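You operate a simulated robot arm through the tools that you are given. There is no shell and no other tool. Be economical: measure what you need, move in short steps, check, and stop when the job is done.

The job below is to be done with a simulated robot arm. You get a single attempt, and the scene is never put back.

## Task
Level the plinth by the yellow wheel, then load the motor block.
Fine: free the blue catch to turn, bubble between the marks, catch locked again before the block goes on top of the plinth; leave the other wheel. Set down upright: motor block. Where these are worked on the way, their far stop is far enough and under half their travel is too little: blue catch.
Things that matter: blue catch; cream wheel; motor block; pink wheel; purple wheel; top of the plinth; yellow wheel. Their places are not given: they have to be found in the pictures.

It is judged by the outcome, as a careful person would: the job done as asked, and still so three seconds after it is handed in. It fails if anything else is knocked over, pushed out of place, dropped, spilled or broken.

## Robot
A 6-joint arm with a two-finger parallel gripper, fixed in place. Base frame: the origin is at the foot of the arm, x ahead of it, y to its left, z up; the work surface is at about z = 0.64. Readings come in m, rad, newtons and seconds.
With the tool pointing down near the work surface it reaches from about 0.2 to 0.66 m from the base axis. Its first joint turns from -1.152 to 1.152 rad. Payload 2.9 kg.
Tool frame: the origin (TCP) lies between the finger pads and is the grasp point; the fingertips stand 0.03 m ahead of it; z points along the fingers, y is the line along which they close. The gripper opens to 0.11 m. The fingers are 0.02 m wide and 0.01 m thick; the gripper's body (0.048 by 0.112 m) begins 0.055 m behind the TCP.
Orientation is that of the tool frame in the base frame, as [roll, pitch, yaw] about the fixed x, y, z axes, in that order (R = Rz(yaw) Ry(pitch) Rx(roll)). With the fingers straight down and closing along the base's y, the tool's x points along the base's -x, its y along +y and its z along -z.

## Interface
- The arm moves only by the tool drive_tool. Its argument "targets" is text: rows parted by semicolons, each of 7 numbers parted by spaces: the shift along the tool's x, y, z in mm, then the turn, a rotation vector about the tool's x, y, z in rad, then the gripper command, from -1 (shut) to 1 (fully open), values between in proportion. In form: tx ty tz rx ry rz gripper; .... A call has 1 to 12 rows; each row shifts and turns the commanded pose from where the row before left it, along the tool's axes as they then stand. Each row takes 0.2 s and may step no farther than 0.05 m and 0.15 rad from the row before; otherwise, or with a gripper value out of range, the whole call is refused. A pose out of reach is approached as far as the arm can. The call stops where the force on the tool passes 40 N (or 10 N more than at its start, if that is more) or the arm is blocked; 0.2 s more then pass. Each finger travels about 0.108 m/s and halts on what it meets, pressing with about 30 N; the grip force reading is that of the motor and also rises with nothing between the fingers. The clock runs only during rows and for 0.2 s after the last one: add rows that do not move to give the fingers time. It gives the time, the measured TCP pose, the force on the tool (base axes), the opening and the grip force at its end, in the units of the frame above (readings bear some noise), with the torque about the TCP (base axes, N m) and any sound that the robot's microphone picked up.
- Cameras (640 x 400 px; columns grow to the right, rows downward): "scene" is fixed at [0.0658, 0.4366, 1.3998]; the picture's right is [-0.82, -0.57, 0.00], its down [-0.33, 0.46, -0.82] and it looks along [0.47, -0.67, -0.57] (base axes); focal length 333 px, centre (320, 200). "wrist" rides on the gripper at [0.072, 0.017, -0.103] in the tool frame; the picture's right is [-0.23, 0.97, 0.00], its down [-0.76, -0.18, -0.62] and it looks along [-0.61, -0.14, 0.78] (tool axes); focal length 222 px, centre (320, 200).
- camera(camera): a new picture of that camera. The clock stands still meanwhile.
- pixel_to_xyz(camera, pixels): for up to 12 pixels [column, row] of the newest picture of that camera ("zoom" is the newest enlarged one), the place [x, y, z] in the base frame of the surface seen there, good to about 0.002 m, but the place of the scene camera against the robot may be out by one fixed shift of up to 0.025 m in any direction. The clock stands still meanwhile.
- inspect(camera, box): a new picture of the part [left, top, right, bottom] of that camera's present view, enlarged. The clock stands still meanwhile.
- sign_off(): hands the job in; it is judged then, once.

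Work in short steps. Measure before you move; look again where a grasp or a placing could have gone wrong, and mend it. You have 80 turns and 38 pictures in all, those below and enlarged ones among them. Open the gripper and draw the arm clear of the work before you hand the job in, unless the task says otherwise; then end with one line.

The tools are called as name(argument=value, ...) on one line, values as JSON. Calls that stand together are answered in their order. drive_tool: Moves the arm, as the interface text tells. Its arguments: {"type":"object","properties":{"targets":{"type":"string"}},"required":["targets"]} The other tools are called the same way: camera (camera) takes a picture; pixel_to_xyz (camera, pixels) gives the place of the surface under pixels of a picture; inspect (camera, box) takes an enlarged picture of a part of a camera's view; sign_off () hands the job in.

At the start:

```text
time: 0.0
tool_pos: [0.3667, -0.2868, 0.9545]
ee_rot: [3.139, -0.001, -3.141]
ft_force: [0.7, 0.0, 0.1]
ft_torque: [0.02, 0.03, -0.02]
finger_gap: 0.11
finger_force: 0.0
```

scene: 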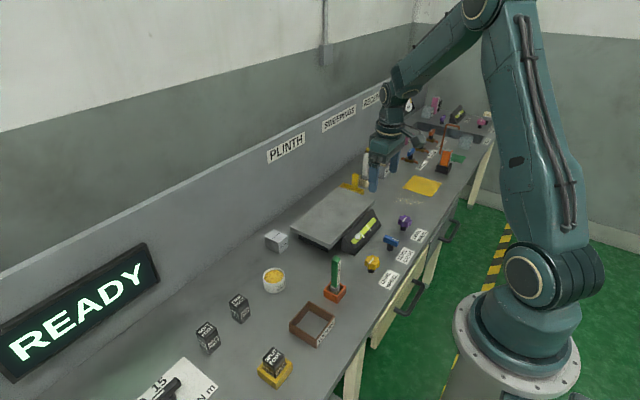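
wrist: 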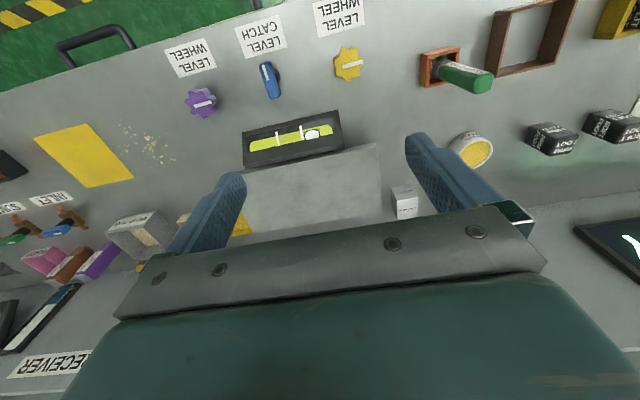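

The wrist view shows the purple wheel (201,102), blue catch (268,80), yellow wheel (348,62) and the vial (291,135). I'll enlarge both views to read the labels and find the motor block.

inspect(camera="wrist", box=[150, 0, 450, 190])

inspect(camera="scene", box=[180, 180, 440, 390])

inspect(camera="scene", box=[330, 80, 500, 200])

pixel_to_xyz(camera="wrist", pixels=[[201, 102], [268, 80], [272, 95], [265, 66], [348, 62], [291, 135], [310, 180], [404, 200], [130, 235], [240, 130], [345, 112], [376, 145]])

```text
2.11 times, centred on (300, 95) of wrist
```

zoom: 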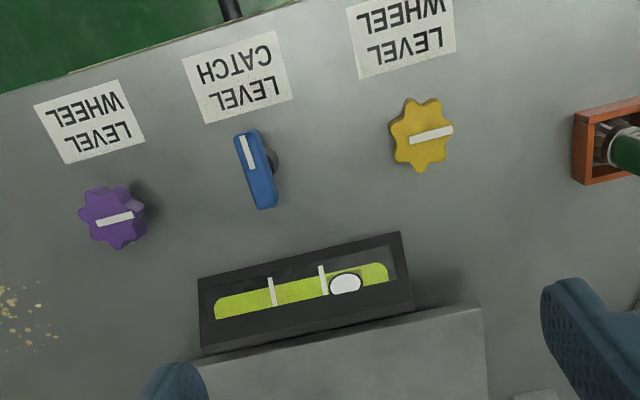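

```text
1.90 times, centred on (310, 285) of scene
```

zoom: 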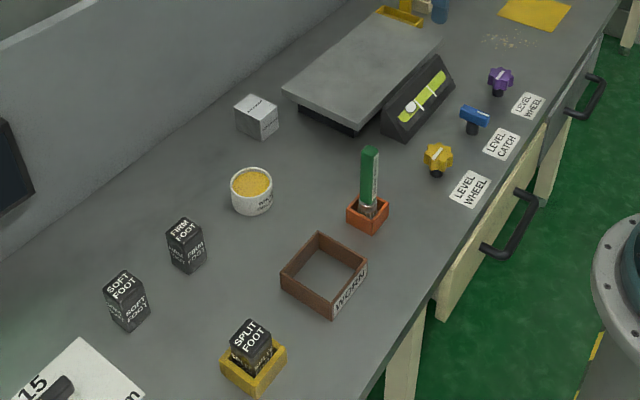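

```text
3.33 times, centred on (415, 140) of scene
```

zoom: 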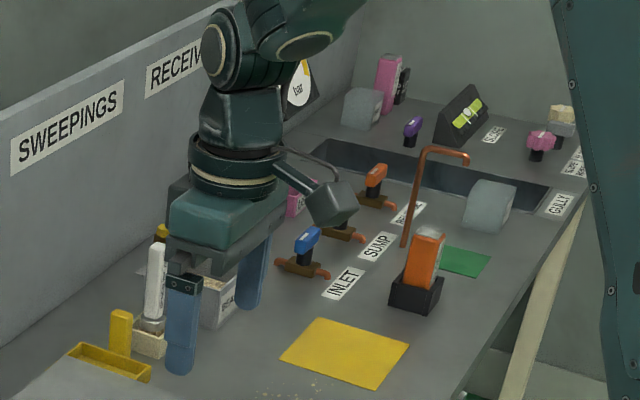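

```text
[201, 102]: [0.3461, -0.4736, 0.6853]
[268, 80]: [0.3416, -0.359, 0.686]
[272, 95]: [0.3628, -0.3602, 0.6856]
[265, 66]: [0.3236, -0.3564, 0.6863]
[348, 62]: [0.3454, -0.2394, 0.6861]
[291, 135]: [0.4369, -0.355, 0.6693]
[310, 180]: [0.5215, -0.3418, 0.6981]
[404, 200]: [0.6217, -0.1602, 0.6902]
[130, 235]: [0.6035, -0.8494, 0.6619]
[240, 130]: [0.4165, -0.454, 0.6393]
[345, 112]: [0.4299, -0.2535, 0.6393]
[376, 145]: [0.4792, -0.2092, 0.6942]
```

The bubble sits to the yellow-wheel side of the marks. The grey cube at wrist (404,203) has a label; I'll read it and the vial more closely.

inspect(camera="wrist", box=[380, 175, 430, 225])

inspect(camera="scene", box=[255, 220, 305, 260])

pixel_to_xyz(camera="zoom", pixels=[[270, 130], [150, 200], [330, 150], [440, 250], [250, 250]])

```text
8.00 times, centred on (405, 200) of wrist
```

zoom: 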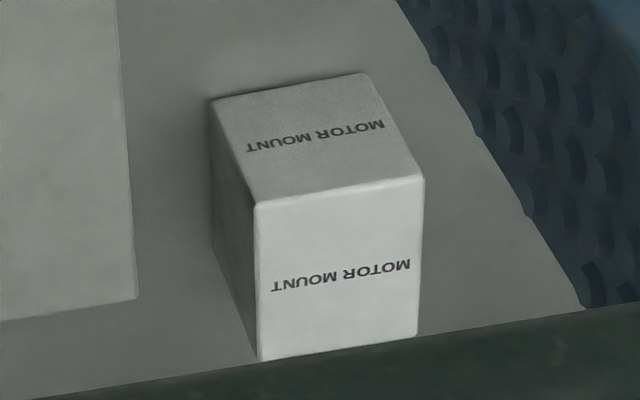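

```text
10.00 times, centred on (280, 240) of scene
```

zoom: 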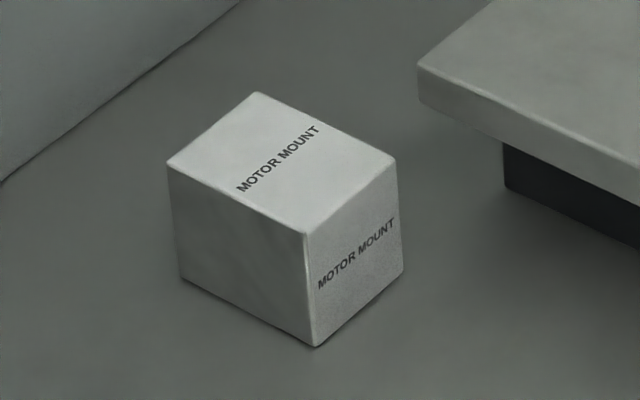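

```text
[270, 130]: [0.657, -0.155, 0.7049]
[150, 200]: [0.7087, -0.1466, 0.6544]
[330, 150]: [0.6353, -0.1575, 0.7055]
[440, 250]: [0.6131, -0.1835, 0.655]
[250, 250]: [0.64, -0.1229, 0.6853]
```

The block reads "MOTOR MOUNT", upright, at about (0.645,-0.155), top z 0.69. First the blue catch at (0.345,-0.359,0.686): I move above it for a closer look.

drive_tool(targets="5 -18 25 0 0 0 1; 5 -18 25 0 0 0 1; 6 -18 25 0 0 0 1; 6 -18 25 0 0 0 1; 0 0 25 0 0 0 0; 0 0 25 0 0 0 0;0 0 0 0 0 0 0;0 0 0 0 0 0 0")

camera(camera="wrist")

```text
time: 1.8
tool_pos: [0.3431, -0.3597, 0.8041]
ee_rot: [3.14, -0.001, 3.14]
ft_force: [0.4, 0.3, -0.2]
ft_torque: [0.02, -0.01, -0.01]
finger_gap: 0.0551
finger_force: 0.0
```

```text
30 pictures are left
```

wrist: 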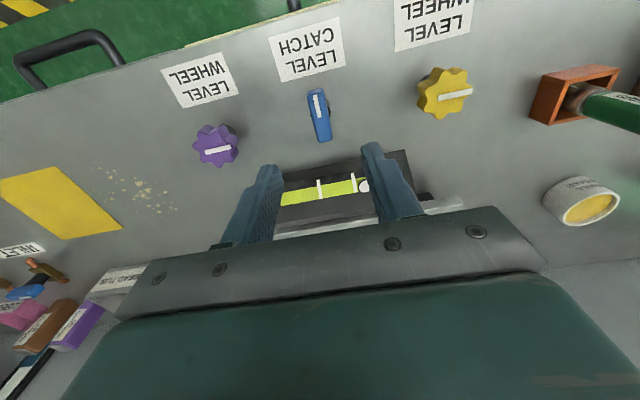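

The catch is at (319,113), the yellow wheel at (442,92). I measure the catch bar ends and the wheel in detail.

inspect(camera="wrist", box=[270, 60, 490, 200])

pixel_to_xyz(camera="wrist", pixels=[[316, 92], [319, 113], [323, 134], [312, 113], [327, 113], [442, 92], [422, 92], [462, 85], [436, 70], [443, 114], [330, 145], [468, 92]])

```text
2.86 times, centred on (380, 130) of wrist
```

zoom: 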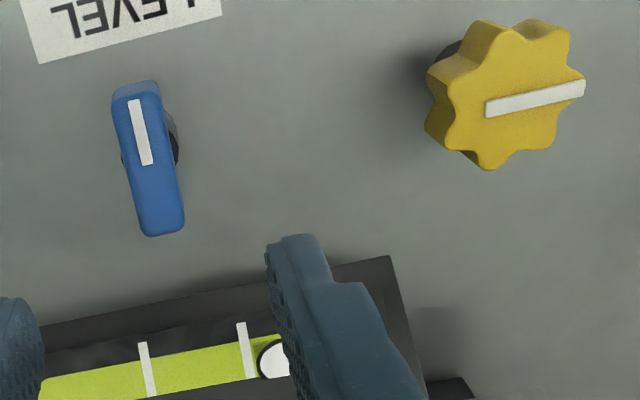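

```text
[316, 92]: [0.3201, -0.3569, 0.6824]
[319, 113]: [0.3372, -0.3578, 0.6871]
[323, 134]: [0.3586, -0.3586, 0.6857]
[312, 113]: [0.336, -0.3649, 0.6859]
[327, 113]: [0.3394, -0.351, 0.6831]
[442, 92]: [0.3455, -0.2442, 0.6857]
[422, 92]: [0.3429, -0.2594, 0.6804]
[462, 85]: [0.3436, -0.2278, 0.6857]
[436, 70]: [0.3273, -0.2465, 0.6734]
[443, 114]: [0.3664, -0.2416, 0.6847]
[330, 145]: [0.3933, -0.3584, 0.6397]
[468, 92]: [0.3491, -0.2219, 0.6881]
```

The catch bar is centred at (0.340,-0.358), about 14 mm wide, lying along x. I lower onto it with the fingers 55 mm apart, then close.

drive_tool(targets="3 2 36 0 0 0 0; 0 0 36 0 0 0 0; 0 0 36 0 0 0 0; 0 0 0 0 0 0 -1; 0 0 0 0 0 0 -1; 0 0 0 0 0 0 -1")

```text
time: 3.2
tool_pos: [0.3435, -0.3594, 0.6961]
ee_rot: [-3.135, 0.001, 3.138]
ft_force: [-1.0, -34.5, -16.6]
ft_torque: [0.17, -0.61, 0.19]
finger_gap: 0.0168
finger_force: 45.3
```

Gripped (gap 17 mm), with a sideways load of -34 N in y; I ease the command 2 mm toward -y and read again.

drive_tool(targets="0 -1 0 0 0 0 -1; 0 -1 0 0 0 0 -1; 0 0 0 0 0 0 -1")

```text
time: 4.0
tool_pos: [0.3431, -0.3595, 0.6962]
ee_rot: [-3.137, 0.001, 3.141]
ft_force: [1.2, -27.6, -19.3]
ft_torque: [-0.24, -0.6, 0.03]
finger_gap: 0.0169
finger_force: 45.1
```

Each millimetre relieves about 3.5 N; I shift a further 5 mm to -y and lower 1 mm.

drive_tool(targets="0 -2 0 0 0 0 -1; 0 -2 0 0 0 0 -1; 0 -1 1 0 0 0 -1; 0 0 0 0 0 0 -1")

```text
time: 5.0
tool_pos: [0.3436, -0.3597, 0.6965]
ee_rot: [3.135, 0.001, -3.136]
ft_force: [11.1, 14.4, 7.2]
ft_torque: [-0.42, 0.09, 0.03]
finger_gap: 0.0169
finger_force: 44.6
```

Load is now small. I try turning the catch about the tool's z, +0.3 rad, and watch torque.

drive_tool(targets="0 1 0 0 0 0.1 -1; 0 0 0 0 0 0.1 -1; 0 0 0 0 0 0.1 -1; 0 0 0 0 0 0 -1")

```text
time: 6.0
tool_pos: [0.3407, -0.36, 0.696]
ee_rot: [3.138, -0.008, 2.843]
ft_force: [-6.3, 22.3, 11.9]
ft_torque: [-0.37, -0.32, 1.62]
finger_gap: 0.0227
finger_force: 45.1
```

Gap opened to 23 mm and torque rose to 1.6 N m: the catch resists this way. I go back and try the other sense.

drive_tool(targets="0 0 0 0 0 -0.1 -1; 0 0 0 0 0 -0.1 -1; 0 0 0 0 0 -0.1 -1; 0 0 0 0 0 -0.1 -1; 0 0 0 0 0 -0.1 -1; 0 0 0 0 0 -0.1 -1; 0 0 0 0 0 0 -1")

```text
time: 7.6
tool_pos: [0.3437, -0.3607, 0.6954]
ee_rot: [3.137, 0.005, -2.838]
ft_force: [11.5, 15.9, -20.0]
ft_torque: [-0.06, -0.5, 0.03]
finger_gap: 0.0169
finger_force: 44.8
```

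It turns freely this way (gap steady, torque ~0). Continue toward the far stop.

drive_tool(targets="0 0 0 0 0 -0.1 -1; 0 0 0 0 0 -0.1 -1; 0 0 0 0 0 -0.1 -1; 0 0 0 0 0 -0.1 -1; 0 0 0 0 0 -0.1 -1; 0 0 0 0 0 -0.1 -1; 0 0 0 0 0 0 -1")

```text
time: 9.3
tool_pos: [0.3432, -0.3629, 0.6975]
ee_rot: [-3.136, 0.005, -2.238]
ft_force: [4.8, -1.9, -7.1]
ft_torque: [-0.09, 0.55, -0.03]
finger_gap: 0.0167
finger_force: 45.5
stopped in row 7: the force on the tool passed its limit at 40 N (the readings are from after the stop); the commanded pose is now the measured one
```

Turned 0.9 rad; a force spike re-zeroed the command. I continue in smaller steps.

drive_tool(targets="0 0 0 0 0 -0.1 -1; 0 0 0 0 0 -0.1 -1; 0 0 0 0 0 -0.1 -1; 0 0 0 0 0 0 -1")

```text
time: 10.3
tool_pos: [0.3441, -0.3611, 0.6961]
ee_rot: [-3.135, 0.004, -1.936]
ft_force: [13.8, -10.7, -15.8]
ft_torque: [1.03, -0.08, -0.02]
finger_gap: 0.0166
finger_force: 45.2
```

Still free (torque_z ~0). Continue.

drive_tool(targets="0 0 0 0 0 -0.1 -1; 0 0 0 0 0 -0.1 -1; 0 0 0 0 0 -0.1 -1; 0 0 0 0 0 0 -1")

```text
time: 11.3
tool_pos: [0.3446, -0.3633, 0.6965]
ee_rot: [-3.134, 0.0, -1.636]
ft_force: [20.2, -12.7, -18.7]
ft_torque: [0.48, 0.31, 0.01]
finger_gap: 0.0169
finger_force: 45.2
```

Turned 1.5 rad, still no stop torque. I relieve the side load and turn a little more to find the stop.

drive_tool(targets="2 -3 0 0 0 -0.1 -1; 0 0 1 0 0 -0.1 -1; 0 0 0 0 0 0 -1")

camera(camera="scene")

```text
time: 12.1
tool_pos: [0.3449, -0.364, 0.6963]
ee_rot: [-3.137, 0.003, -1.436]
ft_force: [-0.7, 9.2, 27.3]
ft_torque: [0.99, 0.57, -1.14]
finger_gap: 0.0192
finger_force: 45.2
```

```text
28 pictures are left
```

scene: 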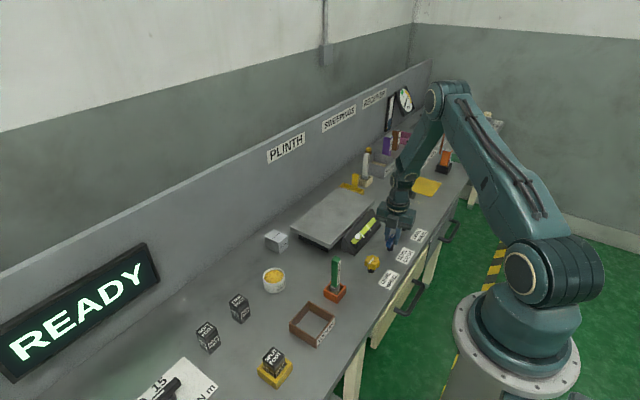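

The stop is reached (gap opens, torque -1.1). I open slightly and rise clear.

drive_tool(targets="0 0 0 0 0 0.1 -0.3; 0 0 0 0 0 0 -0.3; 0 0 -35 0 0 0 -0.3; 0 0 -45 0 0 0 -0.3;0 0 -40 0 0 0 0; 0 0 0 0 0 0.15 0; 0 0 0 0 0 0.15 0; 0 0 0 0 0 0.15 0; 0 0 0 0 0 0.15 0; 0 0 0 0 0 0.15 0; 0 0 0 0 0 0.15 0")

camera(camera="wrist")

```text
time: 14.5
tool_pos: [0.3459, -0.3632, 0.8153]
ee_rot: [-3.137, 0.007, -2.44]
ft_force: [-0.4, 0.3, -0.5]
ft_torque: [-0.01, -0.01, 0.01]
finger_gap: 0.055
finger_force: 0.1
```

```text
27 pictures are left
```

wrist: 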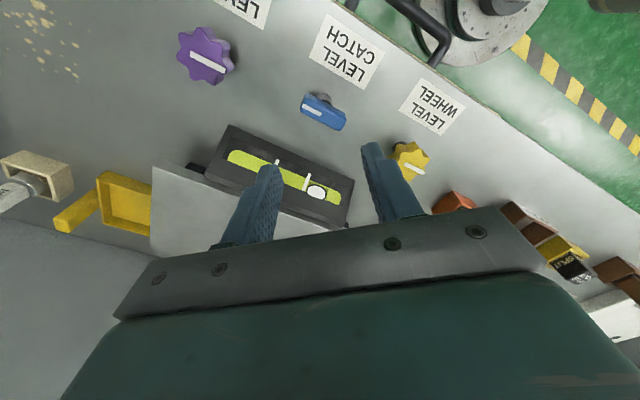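

The catch now lies across (323,112), mark reversed by a quarter turn. Bubble (317,192) is right of the marks still. Now I turn back and go above the yellow wheel at (0.346,-0.244).

drive_tool(targets="0 0 0 0 0 0.14 0; 0 0 0 0 0 0.14 0; 0 0 0 0 0 0.14 0; 0 0 0 0 0 0.14 0; 0 0 0 0 0 0.14 0; 0 40 0 0 0 0 0.3; 0 40 0 0 0 0 0.3; 0 38 0 0 0 0 0.3; 0 0 15 0 0 0 0.3")

camera(camera="wrist")

```text
time: 16.5
tool_pos: [0.3449, -0.2456, 0.8002]
ee_rot: [3.14, 0.008, -3.138]
ft_force: [0.0, 1.0, 0.7]
ft_torque: [0.02, 0.01, -0.06]
finger_gap: 0.0714
finger_force: 0.0
```

```text
26 pictures are left
```

wrist: 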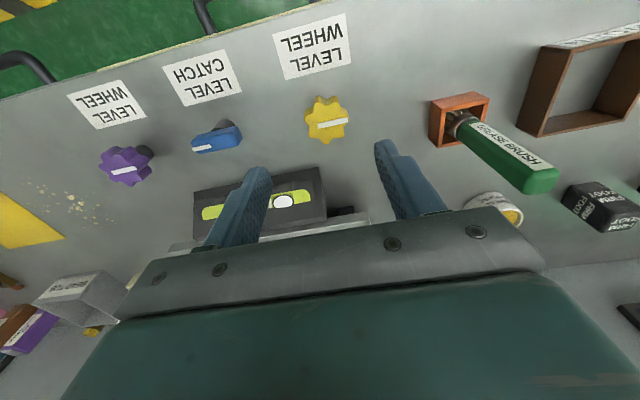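

Wheel at (326,120), vertical brush in the orange box near (458,120). I measure both for clearance.

pixel_to_xyz(camera="wrist", pixels=[[306, 120], [347, 122], [322, 98], [330, 142], [326, 120], [432, 120], [462, 140], [540, 185], [284, 201], [249, 200]])

inspect(camera="wrist", box=[180, 80, 380, 240])

```text
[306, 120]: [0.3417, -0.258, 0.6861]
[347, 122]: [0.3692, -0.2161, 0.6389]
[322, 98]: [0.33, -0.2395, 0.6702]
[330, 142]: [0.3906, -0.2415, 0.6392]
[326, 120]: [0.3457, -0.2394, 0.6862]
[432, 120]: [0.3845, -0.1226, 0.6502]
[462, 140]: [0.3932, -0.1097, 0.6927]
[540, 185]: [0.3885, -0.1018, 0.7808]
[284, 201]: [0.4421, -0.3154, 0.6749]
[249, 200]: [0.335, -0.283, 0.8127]
```

```text
2.50 times, centred on (280, 160) of wrist
```

zoom: 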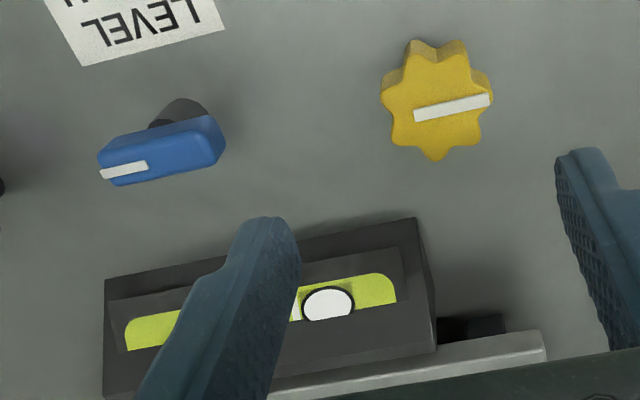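

Wheel centre ≈(0.345,-0.2415), radius ~18 mm; clearances are fine. I lower to TCP z 0.697 and close.

drive_tool(targets="0 4 35 0 0 0 0.2; 0 0 35 0 0 0 0.1; 0 0 33 0 0 0 0.1; 0 0 0 0 0 0 -1; 0 0 0 0 0 0 -1; 0 0 0 0 0 0 -1")

```text
time: 17.9
tool_pos: [0.3441, -0.2401, 0.6974]
ee_rot: [3.135, 0.004, -3.133]
ft_force: [-0.2, 22.2, 9.2]
ft_torque: [-0.07, 0.34, 0.17]
finger_gap: 0.0433
finger_force: 44.6
```

Gripped (gap 43 mm). I relieve the side load and turn 0.45 rad in the positive sense to see which way the bubble goes.

drive_tool(targets="0 3 0 0 0 0 -1; 0 0 0 0 0 0.15 -1; 0 0 0 0 0 0.15 -1; 0 0 0 0 0 0.15 -1; 0 0 0 0 0 0 -1; 0 0 0 0 0 0 -1")

camera(camera="wrist")

inspect(camera="scene", box=[320, 190, 420, 270])

```text
time: 19.3
tool_pos: [0.3446, -0.2375, 0.6972]
ee_rot: [3.134, 0.002, 2.696]
ft_force: [-3.9, 22.5, 5.5]
ft_torque: [-0.22, 0.24, 0.09]
finger_gap: 0.0433
finger_force: 45.0
```

```text
24 pictures are left
```

wrist: 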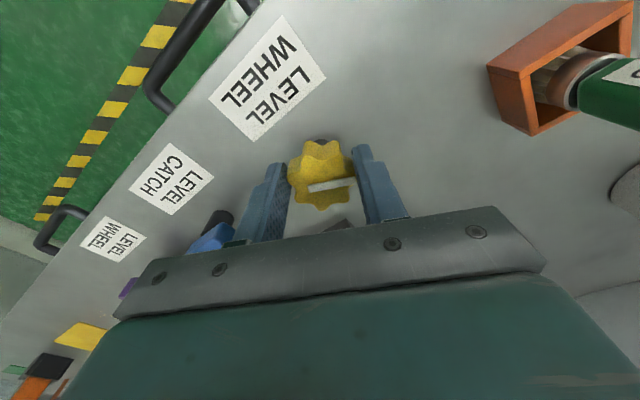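

```text
5.00 times, centred on (370, 230) of scene
```

zoom: 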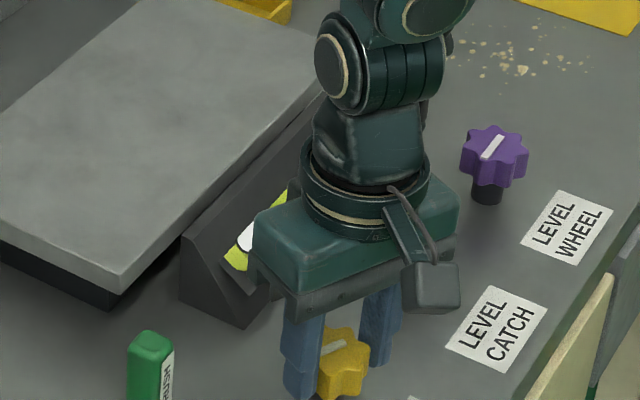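

The wheel follows (gap steady), bubble left edge at scene ≈(354,237), hardly moved. I turn 0.75 rad more, then release and view it from above.

drive_tool(targets="0 2 0 0 0 0.15 -1; 0 0 0 0 0 0.15 -1; 0 0 0 0 0 0.15 -1; 0 0 0 0 0 0.15 -1; 0 0 0 0 0 0.15 -1; 0 0 0 0 0 0 -1; 0 0 0 0 0 0 -1")

inspect(camera="scene", box=[320, 190, 420, 270])

```text
time: 20.9
tool_pos: [0.348, -0.2345, 0.6971]
ee_rot: [3.128, -0.007, 1.947]
ft_force: [11.9, 26.2, -25.2]
ft_torque: [-0.08, 0.37, 0.13]
finger_gap: 0.0432
finger_force: 44.7
```

```text
5.00 times, centred on (370, 230) of scene
```

zoom: 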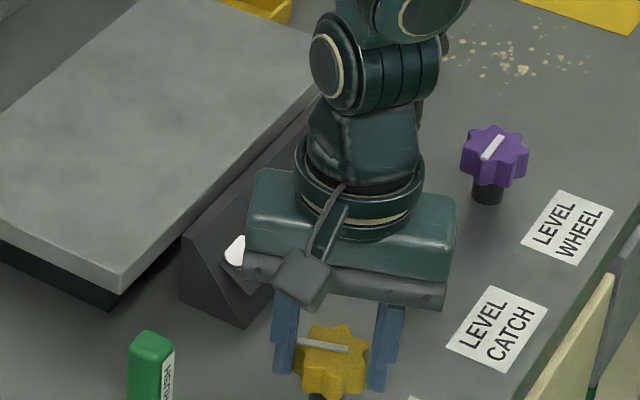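

The bubble moved farther toward the end (235,253): wrong sense. I turn the wheel back the other way, recentring slightly.

drive_tool(targets="-3 -3 0 0 0 -0.15 -1; 0 0 0 0 0 -0.15 -1; 0 0 0 0 0 -0.15 -1; 0 0 0 0 0 -0.15 -1; 0 0 0 0 0 -0.15 -1; 0 0 0 0 0 -0.15 -1; 0 0 0 0 0 -0.15 -1; 0 0 0 0 0 -0.15 -1; 0 0 0 0 0 0 -1")

```text
time: 22.9
tool_pos: [0.3492, -0.24, 0.6996]
ee_rot: [3.137, 0.021, -3.13]
ft_force: [34.0, 12.6, 9.7]
ft_torque: [0.08, -0.61, -0.01]
finger_gap: 0.0415
finger_force: 45.4
```

Back at the start angle with a 34 N side load from grip drift. I release, let it settle and regrip centred, then turn 0.75 rad in the negative sense.

drive_tool(targets="0 0 0 0 0 0 0.1; 0 0 0 0 0 0 0.1; 0 0 0 0 0 0 0.1")

```text
time: 23.7
tool_pos: [0.3434, -0.2411, 0.6985]
ee_rot: [3.14, 0.005, -3.138]
ft_force: [0.3, -0.5, 0.0]
ft_torque: [0.01, 0.0, -0.01]
finger_gap: 0.0604
finger_force: 0.0
```

Free at (0.343,-0.241). Regrip 2 mm farther in x and turn.

drive_tool(targets="-2 0 1 0 0 0 0.1; 0 0 0 0 0 0 -1; 0 0 0 0 0 0 -1; 0 0 0 0 0 -0.15 -1; 0 0 0 0 0 -0.15 -1; 0 0 0 0 0 -0.15 -1; 0 0 0 0 0 -0.15 -1; 0 0 0 0 0 -0.15 -1; 0 0 0 0 0 0 -1")

inspect(camera="scene", box=[320, 190, 420, 270])

```text
time: 25.7
tool_pos: [0.3477, -0.2437, 0.6979]
ee_rot: [-3.135, 0.002, -2.387]
ft_force: [-5.2, -17.6, -1.1]
ft_torque: [0.82, -0.27, -0.05]
finger_gap: 0.0413
finger_force: 45.3
```

```text
5.00 times, centred on (370, 230) of scene
```

zoom: 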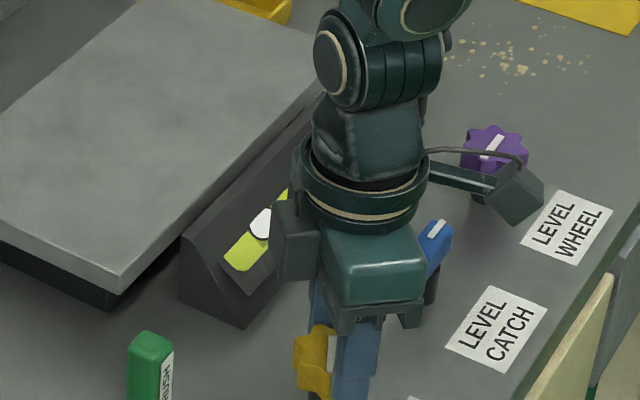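

Bubble moves the right way, now ≈(262,225); about 1.3 rad more estimated. I turn 0.9 more, then lift and look from above.

drive_tool(targets="0 0 0 0 0 -0.15 -1; 0 0 0 0 0 -0.15 -1; 0 0 0 0 0 -0.15 -1; 0 0 0 0 0 -0.15 -1; 0 0 0 0 0 -0.15 -1; 0 0 0 0 0 -0.15 -1; 0 0 0 0 0 0 -1")

inspect(camera="scene", box=[320, 190, 420, 270])

```text
time: 27.3
tool_pos: [0.3498, -0.2431, 0.6967]
ee_rot: [-3.128, -0.005, -1.487]
ft_force: [15.5, -24.5, -12.2]
ft_torque: [-0.25, 0.62, -0.03]
finger_gap: 0.0416
finger_force: 45.3
```

```text
5.00 times, centred on (370, 230) of scene
```

zoom: 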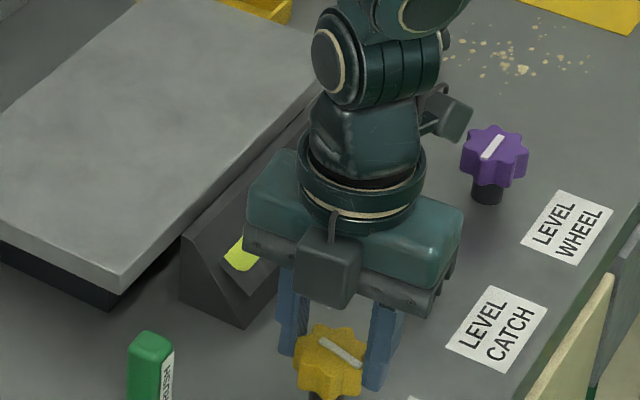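

The bubble is hidden by the arm; I release, lift, turn back and shift over the vial to view it squarely.

drive_tool(targets="0 0 0 0 0 0 0.1; 0 0 0 0 0 0 0.1; 0 0 -40 0 0 0 0.1; 0 0 -45 0 0 0.15 0.1; 0 0 -45 0 0 0.15 1; 0 0 0 0 0 0.15 1; 0 0 0 0 0 0.15 1; 0 0 0 0 0 0.15 1; 0 0 0 0 0 0.15 1; 0 0 0 0 0 0.15 1; 0 0 0 0 0 0.15 1")

drive_tool(targets="0 0 0 0 0 0.15 1; 0 0 0 0 0 0.15 1; 0 0 0 0 0 0.15 1; 0 -40 0 0 0 0 1; 0 -40 0 0 0 0 1")

inspect(camera="wrist", box=[180, 40, 460, 215])

```text
time: 29.7
tool_pos: [0.3451, -0.241, 0.8263]
ee_rot: [-3.14, 0.008, -2.689]
ft_force: [1.1, 0.0, 0.5]
ft_torque: [0.04, 0.0, -0.02]
finger_gap: 0.1102
finger_force: 0.0
```

```text
time: 30.9
tool_pos: [0.3466, -0.3208, 0.8265]
ee_rot: [3.139, 0.007, -3.137]
ft_force: [0.0, -0.3, -0.4]
ft_torque: [-0.01, -0.01, 0.03]
finger_gap: 0.11
finger_force: 0.0
```

```text
2.29 times, centred on (320, 128) of wrist
```

zoom: 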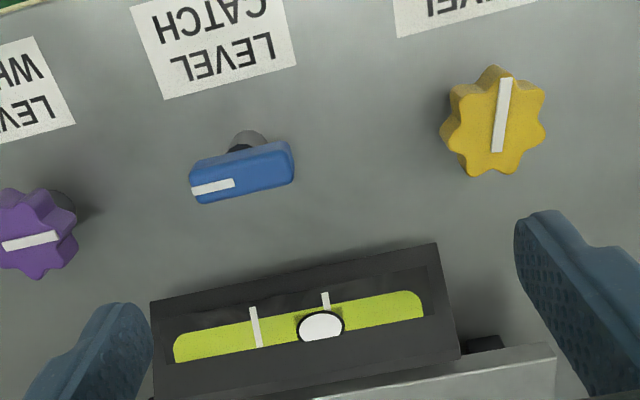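

Marks at zoom x≈256 and 326, bubble at 321; middle ≈291. About 0.09 of vial length per rad, so ≈1.3 rad more in the same sense. I return to the wheel and regrip.

drive_tool(targets="0 40 0 0 0 0 0.2; 0 40 0 0 0 0 0.2; 0 0 43 0 0 0 0.1; 0 0 43 0 0 0 0.1; 0 0 43 0 0 0 0.1; 0 0 0 0 0 0 0.1; 0 0 0 0 0 0 -1; 0 0 0 0 0 0 -1; 0 0 0 0 0 0 -1")

drive_tool(targets="0 0 0 0 0 -0.15 -1; 0 0 0 0 0 -0.15 -1; 0 0 0 0 0 -0.15 -1; 0 0 0 0 0 -0.15 -1; 0 0 0 0 0 -0.15 -1; 0 0 0 0 0 -0.15 -1; 0 0 0 0 0 -0.15 -1; 0 0 0 0 0 -0.15 -1; 0 0 0 0 0 -0.1 -1;0 0 0 0 0 0 -1")

```text
time: 32.9
tool_pos: [0.3446, -0.2413, 0.6969]
ee_rot: [3.138, 0.008, -3.137]
ft_force: [1.7, -0.5, -13.1]
ft_torque: [-0.74, -0.65, -0.04]
finger_gap: 0.0425
finger_force: 45.3
```

```text
time: 35.1
tool_pos: [0.3503, -0.2421, 0.6977]
ee_rot: [-3.127, 0.003, -1.835]
ft_force: [18.6, -14.1, -14.2]
ft_torque: [0.69, 0.2, -0.02]
finger_gap: 0.0414
finger_force: 44.6
```

Turned 1.3 rad with no slip (gap 41 mm). I release, rise and view the bubble again.

drive_tool(targets="0 0 0 0 0 0 0.1; 0 0 0 0 0 0 0.1; 0 0 -40 0 0 0 0.1; 0 0 -45 0 0 0.15 0.1; 0 0 -45 0 0 0.15 1; 0 0 0 0 0 0.15 1; 0 0 0 0 0 0.15 1; 0 0 0 0 0 0.15 1; 0 0 0 0 0 0.15 1; 0 0 0 0 0 0.15 1; 0 0 0 0 0 0.15 1; 0 0 0 0 0 0.1 1")

drive_tool(targets="0 -40 0 0 0 0 1; 0 -40 0 0 0 0 1")

inspect(camera="wrist", box=[180, 40, 460, 215])

```text
time: 37.7
tool_pos: [0.346, -0.2422, 0.8285]
ee_rot: [3.14, 0.008, 3.141]
ft_force: [-0.1, 0.1, -0.7]
ft_torque: [0.01, 0.02, 0.0]
finger_gap: 0.1099
finger_force: 0.1
```

```text
time: 38.3
tool_pos: [0.3454, -0.32, 0.8289]
ee_rot: [3.141, 0.007, -3.136]
ft_force: [0.7, -0.4, 0.5]
ft_torque: [-0.03, 0.0, 0.0]
finger_gap: 0.1097
finger_force: 0.1
```

```text
2.29 times, centred on (320, 128) of wrist
```

zoom: 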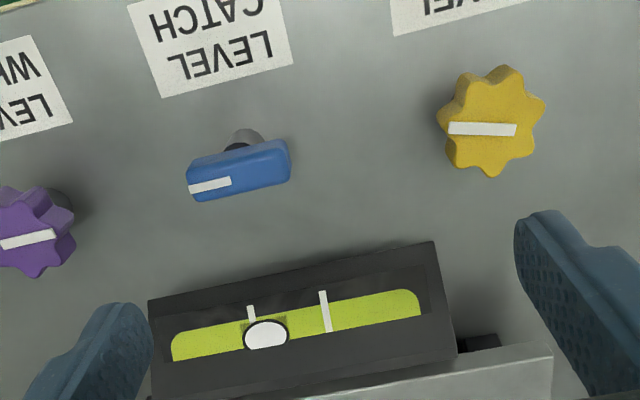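

Overshot: bubble at 265, marks at ≈255 and 329 at that row, middle 292. Rate ≈43 px/rad, so I turn back +0.62 rad.

drive_tool(targets="0 40 0 0 0 0 0.2; 0 40 0 0 0 0 0.2; 0 0 43 0 0 0 0.1; 0 0 43 0 0 0 0.1; 0 0 44 0 0 0 0.1; 0 0 0 0 0 0 0.1; 0 0 0 0 0 0 -1; 0 0 0 0 0 0 -1; 0 0 0 0 0 0 -1")

drive_tool(targets="0 0 0 0 0 0.15 -1; 0 0 0 0 0 0.15 -1; 0 0 0 0 0 0.15 -1; 0 0 0 0 0 0.15 -1; 0 0 0 0 0 0.02 -1; 0 0 0 0 0 0 -1; 0 0 0 0 0 0 0.1; 0 0 0 0 0 0 0.1; 0 0 -40 0 0 0 0.1; 0 0 -45 0 0 0 0.1; 0 0 -45 0 0 -0.15 1; 0 0 0 0 0 -0.15 1")

drive_tool(targets="0 0 0 0 0 -0.15 1; 0 0 0 0 0 -0.15 1; 0 -40 0 0 0 -0.02 1; 0 -40 0 0 0 0 1")

inspect(camera="wrist", box=[180, 40, 460, 215])

```text
time: 40.3
tool_pos: [0.3474, -0.2398, 0.6988]
ee_rot: [-3.141, 0.007, -3.138]
ft_force: [1.2, -9.7, -15.1]
ft_torque: [-0.2, -0.24, -0.08]
finger_gap: 0.0416
finger_force: 44.8
```

```text
time: 42.9
tool_pos: [0.345, -0.2395, 0.8291]
ee_rot: [3.137, 0.006, 2.83]
ft_force: [0.8, 0.5, 0.2]
ft_torque: [0.0, -0.03, 0.01]
finger_gap: 0.1101
finger_force: 0.0
```

```text
time: 43.9
tool_pos: [0.3455, -0.3206, 0.8286]
ee_rot: [3.14, 0.009, -3.137]
ft_force: [0.3, -0.4, 0.0]
ft_torque: [0.02, -0.01, 0.0]
finger_gap: 0.1099
finger_force: 0.1
```

```text
2.29 times, centred on (320, 128) of wrist
```

zoom: 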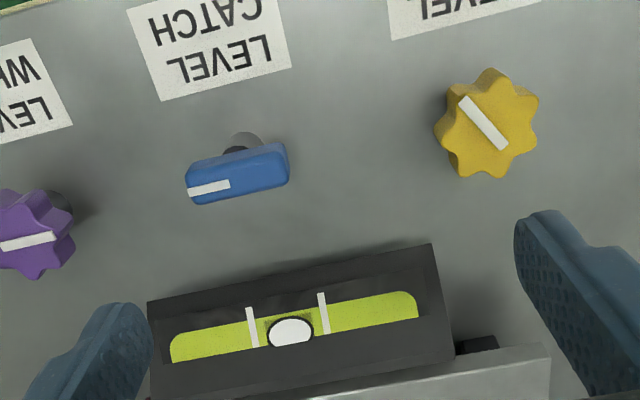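

Bubble at 290, midway between the marks (255, 326). Now relock the catch: I go above it with the fingers turned to close along x.

drive_tool(targets="1 -40 0 0 0 -0.07 0; 0 0 0 0 0 -0.15 -0.2; 0 0 0 0 0 -0.15 -0.2; 0 0 0 0 0 -0.15 -0.2; 0 0 0 0 0 -0.15 -0.2; 0 0 0 0 0 -0.15 -0.2; 0 0 0 0 0 -0.15 -0.2; 0 0 0 0 0 -0.15 -0.2; 0 0 0 0 0 -0.15 -0.2; 0 0 0 0 0 -0.15 -0.2; 0 0 0 0 0 -0.15 -0.2; 0 0 30 0 0 0 -0.2")

drive_tool(targets="0 0 34 0 0 0 -0.2; 0 0 34 0 0 0 -0.2; 0 0 34 0 0 0 -0.2; 0 0 0 0 0 0 -0.2; 0 0 0 0 0 0 -1; 0 0 0 0 0 0 -1; 0 0 0 0 0 0 -1")

```text
time: 46.5
tool_pos: [0.3452, -0.3609, 0.7978]
ee_rot: [-3.135, 0.002, -1.566]
ft_force: [0.3, 0.4, -0.1]
ft_torque: [-0.01, -0.01, -0.02]
finger_gap: 0.0442
finger_force: 0.1
```

```text
time: 48.1
tool_pos: [0.3445, -0.3616, 0.694]
ee_rot: [-3.133, 0.001, -1.569]
ft_force: [10.8, -0.8, -7.4]
ft_torque: [-0.21, 0.75, -0.21]
finger_gap: 0.0168
finger_force: 44.5
```

Gripped (gap 17 mm). I turn the catch back toward its locked stop.

drive_tool(targets="0 0 0 0 0 0.12 -1; 0 0 0 0 0 0.12 -1; 0 0 0 0 0 0.12 -1; 0 0 0 0 0 0.12 -1; 0 0 0 0 0 0.12 -1; 0 0 0 0 0 0.12 -1; 0 0 0 0 0 0 -1")

```text
time: 49.7
tool_pos: [0.3453, -0.3594, 0.696]
ee_rot: [-3.141, 0.004, -2.292]
ft_force: [3.0, -3.8, -20.5]
ft_torque: [-0.33, 0.33, -0.03]
finger_gap: 0.0169
finger_force: 44.8
```

Moving freely; yaw -2.29. Continue to the stop at about -3.14.

drive_tool(targets="0 0 0 0 0 0.12 -1; 0 0 0 0 0 0.12 -1; 0 0 0 0 0 0.12 -1; 0 0 0 0 0 0.12 -1; 0 0 0 0 0 0.12 -1; 0 0 0 0 0 0.12 -1; 0 0 0 0 0 0.12 -1;0 0 0 0 0 0.1 -1; 0 0 0 0 0 0 -1")

```text
time: 51.7
tool_pos: [0.3453, -0.36, 0.6954]
ee_rot: [3.138, 0.005, 3.054]
ft_force: [-15.8, 2.7, -4.7]
ft_torque: [-0.28, 1.46, 1.08]
finger_gap: 0.0179
finger_force: 44.8
```

Stop reached (torque 1.1 N m, gap opening). I release, rise and check catch and bubble.

drive_tool(targets="0 0 0 0 0 -0.1 -0.2; 0 0 0 0 0 0 -0.2; 0 0 -40 0 0 0 -0.2; 0 0 -45 0 0 0 0; 0 0 -45 0 0 0 1; 0 38 0 0 0 0 1; 0 0 0 0 0 0 1")

inspect(camera="wrist", box=[180, 40, 460, 215])

```text
time: 53.3
tool_pos: [0.3452, -0.3225, 0.8253]
ee_rot: [3.139, 0.006, -3.128]
ft_force: [-0.1, 0.2, 0.1]
ft_torque: [0.02, -0.01, 0.0]
finger_gap: 0.1099
finger_force: 0.1
```

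```text
2.29 times, centred on (320, 128) of wrist
```

zoom: 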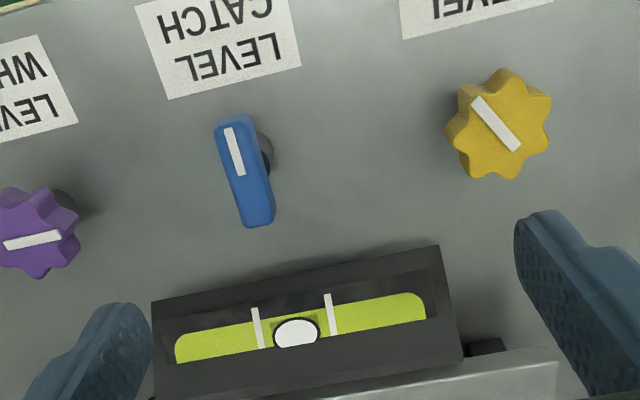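

Catch locked, bubble at 296 between marks (258, 332). Next I rise and move to view the motor block.

drive_tool(targets="0 0 -45 0 0 0 1; 0 0 -45 0 0 0 1; -35 35 0 0 0 0 1; -35 35 0 0 0 0 1; -35 35 0 0 0 0 1; -35 35 0 0 0 0 1; -15 25 0 0 0 0 1; 0 0 0 0 0 0 1")

camera(camera="wrist")

```text
time: 55.1
tool_pos: [0.497, -0.1529, 0.917]
ee_rot: [3.141, 0.006, -3.13]
ft_force: [0.0, 0.4, -0.7]
ft_torque: [-0.02, -0.01, 0.0]
finger_gap: 0.1101
finger_force: 0.0
```

```text
15 pictures are left
```

wrist: 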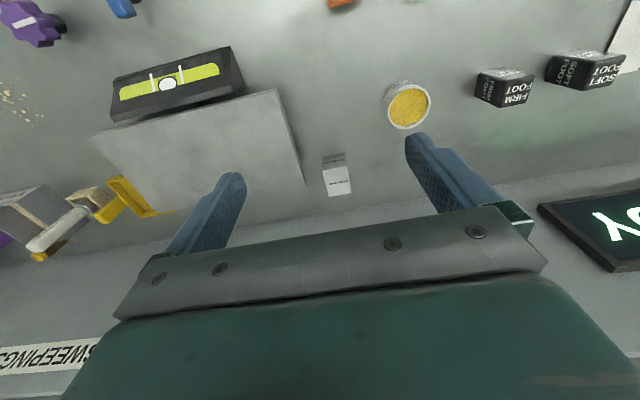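

The block is at (338,175) and the plinth top spans (90,137)-(305,185). I measure its top corners and the plinth corners.

inspect(camera="wrist", box=[290, 130, 390, 215])

pixel_to_xyz(camera="wrist", pixels=[[94, 138], [278, 92], [302, 182], [140, 195], [195, 145], [325, 170], [348, 168], [329, 194], [350, 191], [338, 182], [335, 157], [385, 105]])

```text
4.71 times, centred on (340, 172) of wrist
```

zoom: 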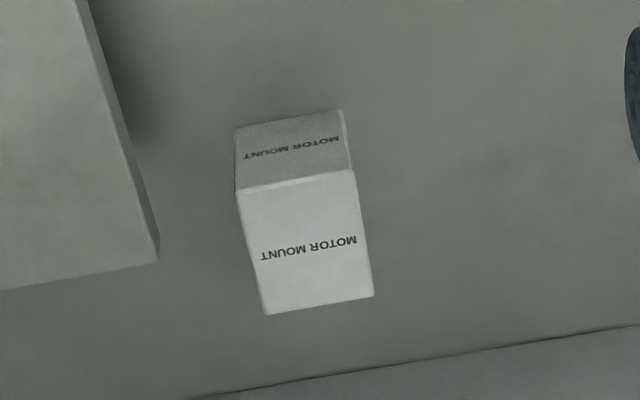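

```text
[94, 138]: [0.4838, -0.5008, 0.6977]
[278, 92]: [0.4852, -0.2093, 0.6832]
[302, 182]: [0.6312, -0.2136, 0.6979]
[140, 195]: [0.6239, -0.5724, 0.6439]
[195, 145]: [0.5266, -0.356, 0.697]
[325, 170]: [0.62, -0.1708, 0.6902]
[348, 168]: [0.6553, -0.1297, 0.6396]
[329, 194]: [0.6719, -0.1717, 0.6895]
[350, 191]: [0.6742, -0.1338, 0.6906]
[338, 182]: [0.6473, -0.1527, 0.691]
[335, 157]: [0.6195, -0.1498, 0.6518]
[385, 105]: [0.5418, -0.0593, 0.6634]
```

Block: x 0.620–0.675, y -0.172…-0.133, top 0.690; centre (0.647,-0.153). Plinth top: x 0.484–0.631, y -0.50…-0.214, z 0.698. I approach to just above the block at x 0.64.

drive_tool(targets="-30 0 25 0 0 0 0.4; -30 0 25 0 0 0 0.4; -30 0 25 0 0 0 0.4; -30 0 25 0 0 0 0.4; -22 0 25 0 0 0 0.4; 0 0 25 0 0 0 0.4; 0 0 0 0 0 0 0.4")

camera(camera="wrist")

```text
time: 56.7
tool_pos: [0.6397, -0.1546, 0.7694]
ee_rot: [3.139, 0.007, -3.131]
ft_force: [-0.4, 0.0, -0.1]
ft_torque: [-0.02, 0.04, 0.02]
finger_gap: 0.0769
finger_force: 0.0
```

```text
13 pictures are left
```

wrist: 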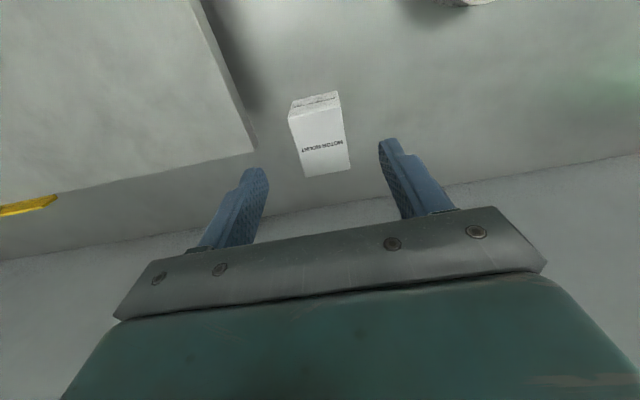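

The block sits between the fingers' descent line. I lower to TCP z ≈0.685 and close.

drive_tool(targets="0 1 30 0 0 0 0.4; 0 0 30 0 0 0 0.4; 0 0 24 0 0 0 0.4; 0 0 0 0 0 0 0.4; 0 0 0 0 0 0 -1; 0 0 0 0 0 0 -1; 0 0 0 0 0 0 -1")

```text
time: 58.3
tool_pos: [0.6402, -0.1517, 0.6857]
ee_rot: [3.139, 0.007, -3.129]
ft_force: [0.1, -2.1, 0.8]
ft_torque: [-0.11, -0.09, -0.07]
finger_gap: 0.0449
finger_force: 29.9
```

Gripped at 45 mm. I lift 20 mm gently and read the load, then higher.

drive_tool(targets="0 0 -10 0 0 0 -1; 0 0 -15 0 0 0 -1; 0 0 -25 0 0 0 -1; 0 0 -25 0 0 0 -1; 0 0 -25 0 0 0 -1; 0 0 0 0 0 0 -1")

camera(camera="wrist")

```text
time: 59.7
tool_pos: [0.6382, -0.1512, 0.784]
ee_rot: [3.141, 0.006, -3.129]
ft_force: [0.6, -0.4, -4.9]
ft_torque: [0.02, 0.07, 0.01]
finger_gap: 0.0447
finger_force: 30.0
```

```text
12 pictures are left
```

wrist: 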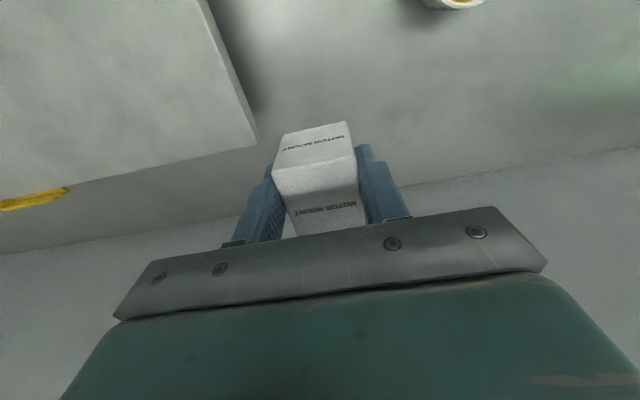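

Held level, weight ~5 N; underside ≈0.739, 40 mm above the plinth top. I carry it over to (0.545,-0.357).

drive_tool(targets="10 -10 0 0 0 0 -1; 12 -25 0 0 0 0 -1; 12 -28 0 0 0 0 -1; 12 -28 0 0 0 0 -1; 12 -28 0 0 0 0 -1; 12 -28 0 0 0 0 -1; 12 -28 0 0 0 0 -1; 8 -20 0 0 0 0 -1; 4 -10 0 0 0 0 -1; 0 0 0 0 0 0 -1")

camera(camera="wrist")

```text
time: 61.9
tool_pos: [0.549, -0.3596, 0.7842]
ee_rot: [3.138, 0.006, -3.129]
ft_force: [-0.2, -0.6, -3.8]
ft_torque: [0.0, 0.06, -0.03]
finger_gap: 0.0448
finger_force: 30.0
```

```text
11 pictures are left
```

wrist: 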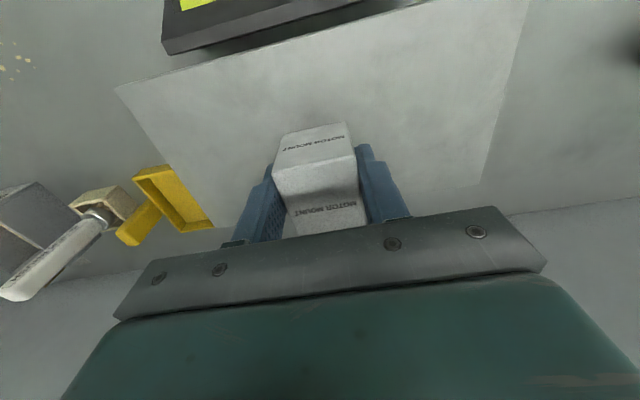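

Block is over the plinth's middle. Contact expected at TCP z ≈0.743; I lower in shrinking steps.

drive_tool(targets="0 0 15 0 0 0 -1; 0 0 12 0 0 0 -1; 0 0 7 0 0 0 -1; 0 0 3 0 0 0 -1; 0 0 2 0 0 0 -1; 0 0 1 0 0 0 -1; 0 0 0 0 0 0 -1")

```text
time: 63.5
tool_pos: [0.5473, -0.3588, 0.7434]
ee_rot: [3.139, 0.006, -3.128]
ft_force: [0.5, -0.2, -4.6]
ft_torque: [-0.01, 0.03, 0.01]
finger_gap: 0.045
finger_force: 30.5
```

No contact yet (still -4.6 N). I go down by 1 mm steps.

drive_tool(targets="0 0 1 0 0 0 -1; 0 0 0.5 0 0 0 -1; 0 0 0 0 0 0 -1")

```text
time: 64.3
tool_pos: [0.5483, -0.3604, 0.7425]
ee_rot: [3.14, 0.008, -3.129]
ft_force: [-4.3, 0.1, 11.5]
ft_torque: [-0.1, 0.52, -0.03]
finger_gap: 0.045
finger_force: 29.9
```

Contact (11.5 N up). I ease up 0.5 mm, open and rise straight up.

drive_tool(targets="0 0 -0.5 0 0 0 -1; 0 0 0 0 0 0 0; 0 0 0 0 0 0 0.3; 0 0 0 0 0 0 0.3; 0 0 -30 0 0 0 0.3; 0 0 -40 0 0 0 0.3; 0 0 -40 0 0 0 0.5; 30 0 -40 0 0 0 0.5; 40 0 0 0 0 0 0.5; 40 0 0 0 0 0 0.5; 0 0 0 0 0 0 0.5")

camera(camera="wrist")

camera(camera="scene")

```text
time: 66.7
tool_pos: [0.4353, -0.3609, 0.8914]
ee_rot: [3.14, 0.007, -3.128]
ft_force: [-0.3, 0.8, -0.5]
ft_torque: [0.02, 0.01, -0.01]
finger_gap: 0.0824
finger_force: 0.0
```

```text
10 pictures are left
```

wrist: 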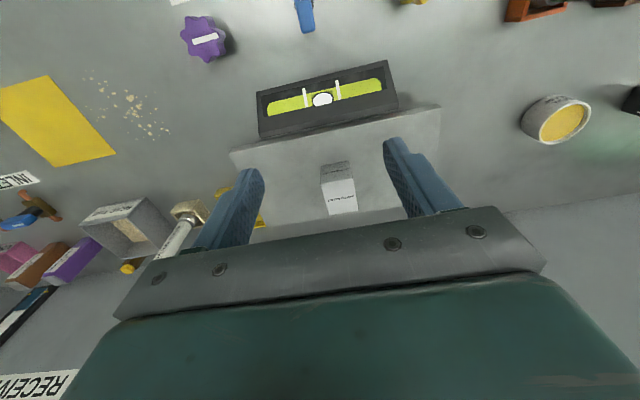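

```text
9 pictures are left
```

scene: 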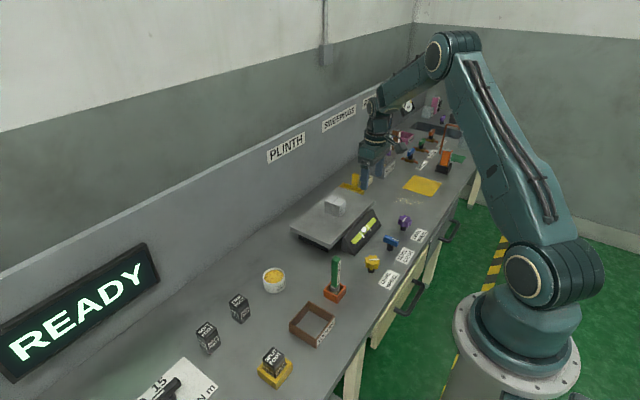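

The block stands on the plinth at (339,188); I check the bubble and catch once more.

inspect(camera="wrist", box=[230, 0, 450, 220])

inspect(camera="scene", box=[285, 180, 435, 280])

```text
1.82 times, centred on (340, 110) of wrist
```

zoom: 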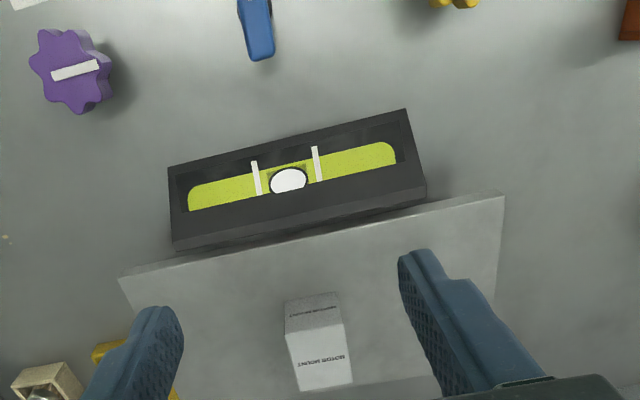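

```text
4.00 times, centred on (360, 230) of scene
```

zoom: 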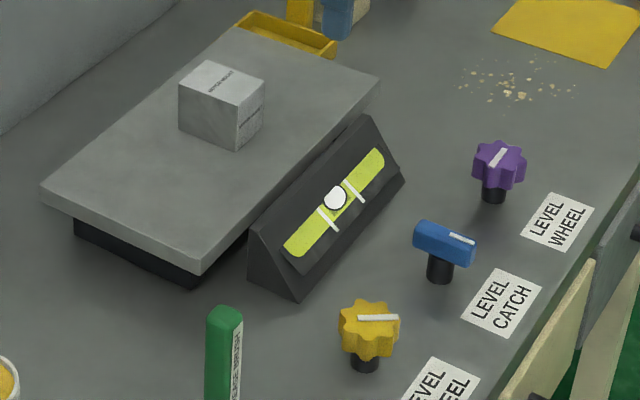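

The bubble sits between the marks, the catch is locked, the block is upright on the plinth, and the arm is open and clear. I hand in.

sign_off()

```text
The job is handed in.
```

I levelled the plinth with the yellow wheel, locked the blue catch again, and then set the motor block (labelled "MOTOR MOUNT") upright on the plinth. The last pictures show the bubble between the marks; I left the purple wheel alone.
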